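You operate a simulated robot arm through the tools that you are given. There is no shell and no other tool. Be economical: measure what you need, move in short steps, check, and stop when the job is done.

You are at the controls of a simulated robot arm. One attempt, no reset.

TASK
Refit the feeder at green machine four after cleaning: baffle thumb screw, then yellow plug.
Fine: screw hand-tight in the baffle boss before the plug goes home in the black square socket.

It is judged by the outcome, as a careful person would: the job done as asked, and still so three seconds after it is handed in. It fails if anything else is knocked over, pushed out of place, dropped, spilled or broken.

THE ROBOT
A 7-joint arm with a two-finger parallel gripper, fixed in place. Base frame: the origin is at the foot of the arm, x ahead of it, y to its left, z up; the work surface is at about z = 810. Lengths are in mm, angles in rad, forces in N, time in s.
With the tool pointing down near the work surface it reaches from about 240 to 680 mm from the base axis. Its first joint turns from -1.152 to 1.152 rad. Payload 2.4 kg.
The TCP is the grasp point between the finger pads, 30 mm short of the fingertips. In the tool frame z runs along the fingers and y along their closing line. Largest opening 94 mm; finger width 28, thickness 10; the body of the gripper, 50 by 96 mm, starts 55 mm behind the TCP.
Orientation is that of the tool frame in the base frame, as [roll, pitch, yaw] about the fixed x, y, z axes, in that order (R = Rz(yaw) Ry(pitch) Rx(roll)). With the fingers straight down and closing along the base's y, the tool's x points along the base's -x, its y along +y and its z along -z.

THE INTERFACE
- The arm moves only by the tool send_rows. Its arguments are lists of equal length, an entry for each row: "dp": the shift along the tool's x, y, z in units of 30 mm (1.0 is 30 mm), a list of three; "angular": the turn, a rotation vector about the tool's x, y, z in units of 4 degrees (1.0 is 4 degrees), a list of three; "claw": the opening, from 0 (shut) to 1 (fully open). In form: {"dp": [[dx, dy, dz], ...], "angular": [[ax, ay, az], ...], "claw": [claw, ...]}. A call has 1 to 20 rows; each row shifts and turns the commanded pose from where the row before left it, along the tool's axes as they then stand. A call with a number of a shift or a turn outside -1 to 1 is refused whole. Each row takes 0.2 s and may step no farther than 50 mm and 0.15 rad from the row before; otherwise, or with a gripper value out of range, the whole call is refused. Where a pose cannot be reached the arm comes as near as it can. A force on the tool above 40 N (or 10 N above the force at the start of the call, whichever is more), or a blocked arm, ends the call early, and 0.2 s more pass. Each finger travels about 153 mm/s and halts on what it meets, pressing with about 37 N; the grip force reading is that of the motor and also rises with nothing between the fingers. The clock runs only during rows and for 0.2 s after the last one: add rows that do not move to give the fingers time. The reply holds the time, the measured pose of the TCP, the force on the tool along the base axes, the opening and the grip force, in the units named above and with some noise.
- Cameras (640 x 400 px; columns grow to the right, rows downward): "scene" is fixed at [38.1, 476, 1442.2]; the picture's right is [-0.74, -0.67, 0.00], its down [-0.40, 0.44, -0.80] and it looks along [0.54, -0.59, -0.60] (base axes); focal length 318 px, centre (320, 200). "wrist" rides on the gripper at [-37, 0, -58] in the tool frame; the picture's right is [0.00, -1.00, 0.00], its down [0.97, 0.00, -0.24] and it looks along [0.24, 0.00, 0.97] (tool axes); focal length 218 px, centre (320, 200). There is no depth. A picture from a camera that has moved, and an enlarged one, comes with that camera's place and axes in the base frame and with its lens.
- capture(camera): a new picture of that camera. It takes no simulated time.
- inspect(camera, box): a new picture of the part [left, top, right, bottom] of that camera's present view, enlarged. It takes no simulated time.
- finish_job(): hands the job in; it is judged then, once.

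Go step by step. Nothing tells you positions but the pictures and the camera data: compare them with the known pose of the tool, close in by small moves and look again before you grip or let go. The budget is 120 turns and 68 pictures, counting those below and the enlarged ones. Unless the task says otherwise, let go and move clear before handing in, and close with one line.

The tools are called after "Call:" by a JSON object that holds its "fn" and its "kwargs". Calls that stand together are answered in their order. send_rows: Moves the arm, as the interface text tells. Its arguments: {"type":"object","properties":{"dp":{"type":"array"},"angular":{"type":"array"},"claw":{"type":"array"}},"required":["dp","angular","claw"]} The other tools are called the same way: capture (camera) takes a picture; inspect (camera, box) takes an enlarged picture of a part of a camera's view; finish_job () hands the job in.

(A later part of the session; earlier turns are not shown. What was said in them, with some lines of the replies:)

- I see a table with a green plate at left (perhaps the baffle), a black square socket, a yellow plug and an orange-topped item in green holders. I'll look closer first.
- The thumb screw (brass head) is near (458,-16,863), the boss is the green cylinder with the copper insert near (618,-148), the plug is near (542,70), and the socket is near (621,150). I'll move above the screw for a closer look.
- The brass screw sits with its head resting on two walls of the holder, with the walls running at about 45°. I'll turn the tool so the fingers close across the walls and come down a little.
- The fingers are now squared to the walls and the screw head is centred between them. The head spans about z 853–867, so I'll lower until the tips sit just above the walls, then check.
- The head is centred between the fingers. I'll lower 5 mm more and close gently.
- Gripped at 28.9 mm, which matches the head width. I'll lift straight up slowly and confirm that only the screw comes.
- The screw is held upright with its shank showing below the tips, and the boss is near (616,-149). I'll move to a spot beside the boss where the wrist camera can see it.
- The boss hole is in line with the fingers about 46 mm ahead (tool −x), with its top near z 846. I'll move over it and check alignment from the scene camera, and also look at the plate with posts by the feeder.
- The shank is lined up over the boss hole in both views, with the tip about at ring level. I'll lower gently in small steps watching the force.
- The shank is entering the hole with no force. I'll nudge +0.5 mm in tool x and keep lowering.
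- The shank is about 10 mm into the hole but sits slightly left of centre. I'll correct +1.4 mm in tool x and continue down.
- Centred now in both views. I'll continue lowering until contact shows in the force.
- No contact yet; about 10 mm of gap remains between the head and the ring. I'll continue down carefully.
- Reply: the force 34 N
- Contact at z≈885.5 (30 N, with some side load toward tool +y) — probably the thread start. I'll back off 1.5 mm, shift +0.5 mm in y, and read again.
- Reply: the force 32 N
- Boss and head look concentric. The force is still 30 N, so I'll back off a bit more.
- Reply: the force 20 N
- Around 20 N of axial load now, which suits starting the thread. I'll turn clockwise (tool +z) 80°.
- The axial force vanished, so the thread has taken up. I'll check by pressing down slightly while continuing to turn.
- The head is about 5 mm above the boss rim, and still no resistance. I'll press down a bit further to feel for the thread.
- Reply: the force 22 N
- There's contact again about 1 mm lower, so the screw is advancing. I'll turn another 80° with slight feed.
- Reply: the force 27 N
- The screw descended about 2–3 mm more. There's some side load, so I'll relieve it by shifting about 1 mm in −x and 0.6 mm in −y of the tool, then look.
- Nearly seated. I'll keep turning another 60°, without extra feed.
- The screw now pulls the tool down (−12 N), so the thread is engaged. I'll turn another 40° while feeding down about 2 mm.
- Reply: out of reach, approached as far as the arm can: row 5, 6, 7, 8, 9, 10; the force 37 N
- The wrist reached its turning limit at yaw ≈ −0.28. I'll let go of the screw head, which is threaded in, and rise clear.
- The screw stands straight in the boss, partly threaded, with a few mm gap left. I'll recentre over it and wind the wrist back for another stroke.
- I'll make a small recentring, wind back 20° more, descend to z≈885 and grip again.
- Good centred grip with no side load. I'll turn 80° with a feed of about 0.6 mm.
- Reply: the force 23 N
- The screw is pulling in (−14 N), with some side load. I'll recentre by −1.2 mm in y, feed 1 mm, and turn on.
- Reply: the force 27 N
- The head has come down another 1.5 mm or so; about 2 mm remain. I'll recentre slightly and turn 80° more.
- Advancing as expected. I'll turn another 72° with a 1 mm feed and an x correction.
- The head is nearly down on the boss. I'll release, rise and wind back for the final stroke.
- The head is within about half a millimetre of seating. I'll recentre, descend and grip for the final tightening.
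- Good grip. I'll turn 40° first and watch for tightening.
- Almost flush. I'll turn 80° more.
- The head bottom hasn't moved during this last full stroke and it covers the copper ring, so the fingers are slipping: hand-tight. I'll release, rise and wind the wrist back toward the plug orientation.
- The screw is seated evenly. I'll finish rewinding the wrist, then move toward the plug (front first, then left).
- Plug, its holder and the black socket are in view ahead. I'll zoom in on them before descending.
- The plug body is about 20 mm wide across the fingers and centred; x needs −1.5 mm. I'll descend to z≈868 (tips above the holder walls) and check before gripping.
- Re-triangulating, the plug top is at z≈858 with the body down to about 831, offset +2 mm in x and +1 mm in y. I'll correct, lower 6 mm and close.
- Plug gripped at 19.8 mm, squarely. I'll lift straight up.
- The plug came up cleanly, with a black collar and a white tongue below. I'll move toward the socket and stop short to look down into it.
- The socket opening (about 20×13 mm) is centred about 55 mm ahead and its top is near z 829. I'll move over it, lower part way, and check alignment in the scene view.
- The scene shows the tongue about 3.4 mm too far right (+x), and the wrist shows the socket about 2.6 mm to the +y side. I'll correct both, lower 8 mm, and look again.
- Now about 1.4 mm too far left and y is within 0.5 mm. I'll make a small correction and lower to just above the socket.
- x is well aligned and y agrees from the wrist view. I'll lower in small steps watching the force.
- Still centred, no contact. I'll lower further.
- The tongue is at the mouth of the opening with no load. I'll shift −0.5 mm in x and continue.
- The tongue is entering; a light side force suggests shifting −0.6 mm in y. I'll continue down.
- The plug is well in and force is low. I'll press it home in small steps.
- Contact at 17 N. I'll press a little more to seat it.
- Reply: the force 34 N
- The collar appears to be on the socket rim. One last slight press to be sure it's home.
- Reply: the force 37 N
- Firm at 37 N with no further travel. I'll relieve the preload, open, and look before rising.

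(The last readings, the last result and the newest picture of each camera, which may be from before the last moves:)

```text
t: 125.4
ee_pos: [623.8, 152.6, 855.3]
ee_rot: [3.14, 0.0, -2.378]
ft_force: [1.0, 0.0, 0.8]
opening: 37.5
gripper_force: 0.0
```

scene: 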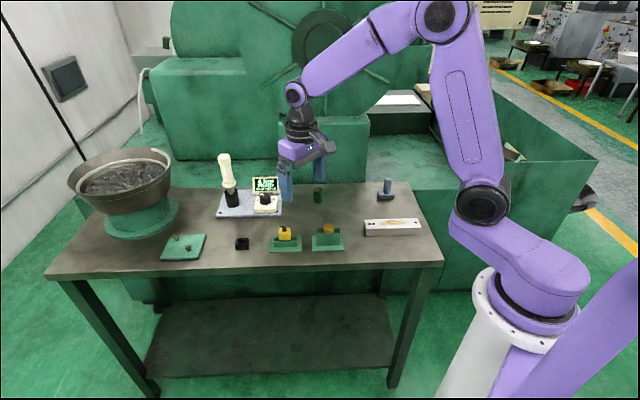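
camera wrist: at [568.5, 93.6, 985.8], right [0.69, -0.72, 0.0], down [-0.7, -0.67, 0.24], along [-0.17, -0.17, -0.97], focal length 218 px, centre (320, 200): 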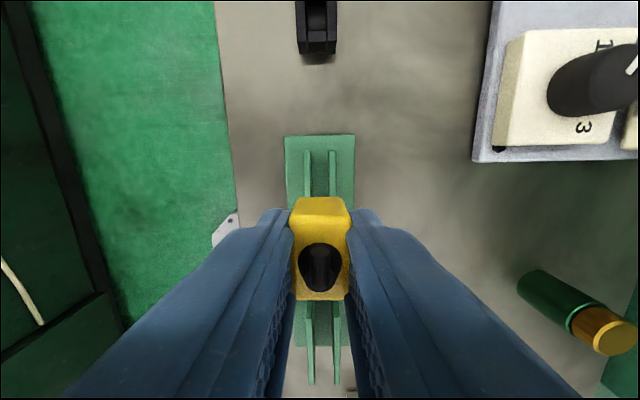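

Call:
{"fn": "send_rows", "kwargs": {"dp": [[0, 0, -0.4], [0, 0, -0.8], [0, 0, -0.9], [0, 0, -0.9], [0, 0, 0]], "angular": [[0, 0, 0], [0, 0, 0], [0, 0, 0], [0, 0, 0], [0, 0, 0]], "claw": [0.5, 0.5, 0.5, 0.5, 0.5]}}

Call:
{"fn": "inspect", "kwargs": {"camera": "scene", "box": [230, 220, 270, 255]}}

Call:
{"fn": "inspect", "kwargs": {"camera": "wrist", "box": [270, 130, 370, 260]}}

```text
t: 126.6
ee_pos: [626.0, 154.3, 946.9]
ee_rot: [-3.141, -0.001, -2.378]
ft_force: [-0.4, -0.1, 0.2]
opening: 47.0
gripper_force: 0.0
```

```text
11.43 times, centred on (250, 238) of scene
camera zoom: at [38.1, 476.0, 1442.2], right [-0.74, -0.67, 0.0], down [-0.4, 0.44, -0.8], along [0.54, -0.59, -0.6], focal length 3637 px, centre (1120, -229)
```

zoom: 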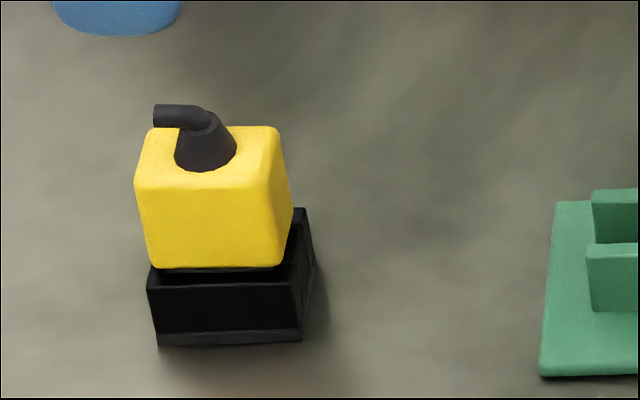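

```text
3.08 times, centred on (320, 195) of wrist
camera zoom: at [654.8, 181.6, 1005.9], right [0.69, -0.72, 0.0], down [-0.7, -0.67, 0.24], along [-0.17, -0.17, -0.97], focal length 672 px, centre (320, 215)
```

zoom: 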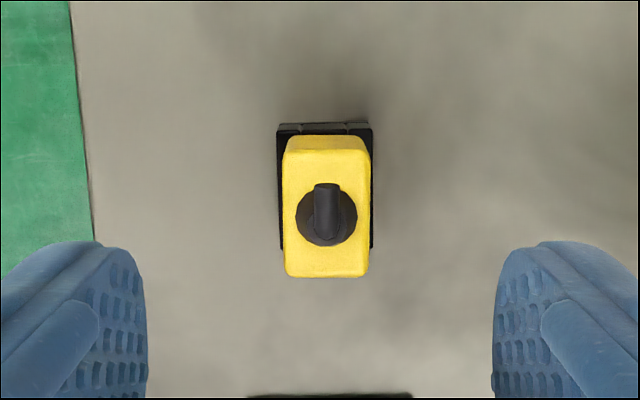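

The plug stands upright and centred in the socket. I'll take a close look at the seam to confirm it is home.

Call:
{"fn": "inspect", "kwargs": {"camera": "scene", "box": [238, 236, 260, 252]}}

```text
16.00 times, centred on (249, 244) of scene
camera zoom: at [38.1, 476.0, 1442.2], right [-0.74, -0.67, 0.0], down [-0.4, 0.44, -0.8], along [0.54, -0.59, -0.6], focal length 5091 px, centre (1456, -504)
```

zoom: 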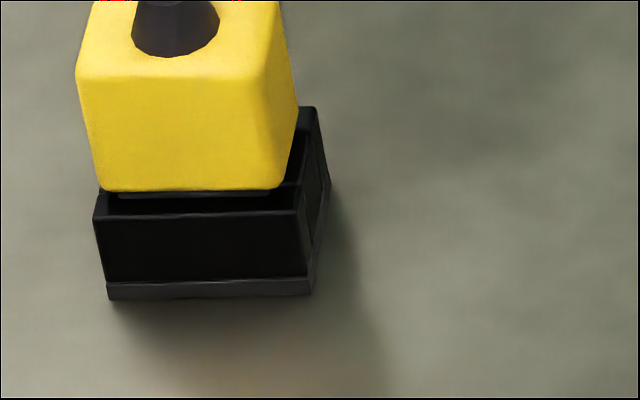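

The collar sits on the rim all round. A final overall look to confirm nothing else moved.

Call:
{"fn": "capture", "kwargs": {"camera": "scene"}}

```text
1 pictures are left
```

scene: 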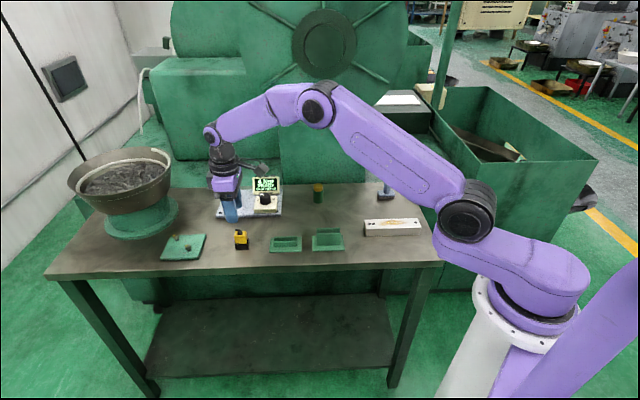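

The screw is in the boss, the plug is in the socket, and everything else is in its place with the gripper clear. I'm handing in now.

Call:
{"fn": "finish_job", "kwargs": {}}

```text
The job is handed in.
```

The thumb screw went in first, turned until the head seated and the fingers slipped on it (hand-tight). The yellow plug was then pressed into the black socket until its collar sat on the rim. The pictures show nothing else moved.
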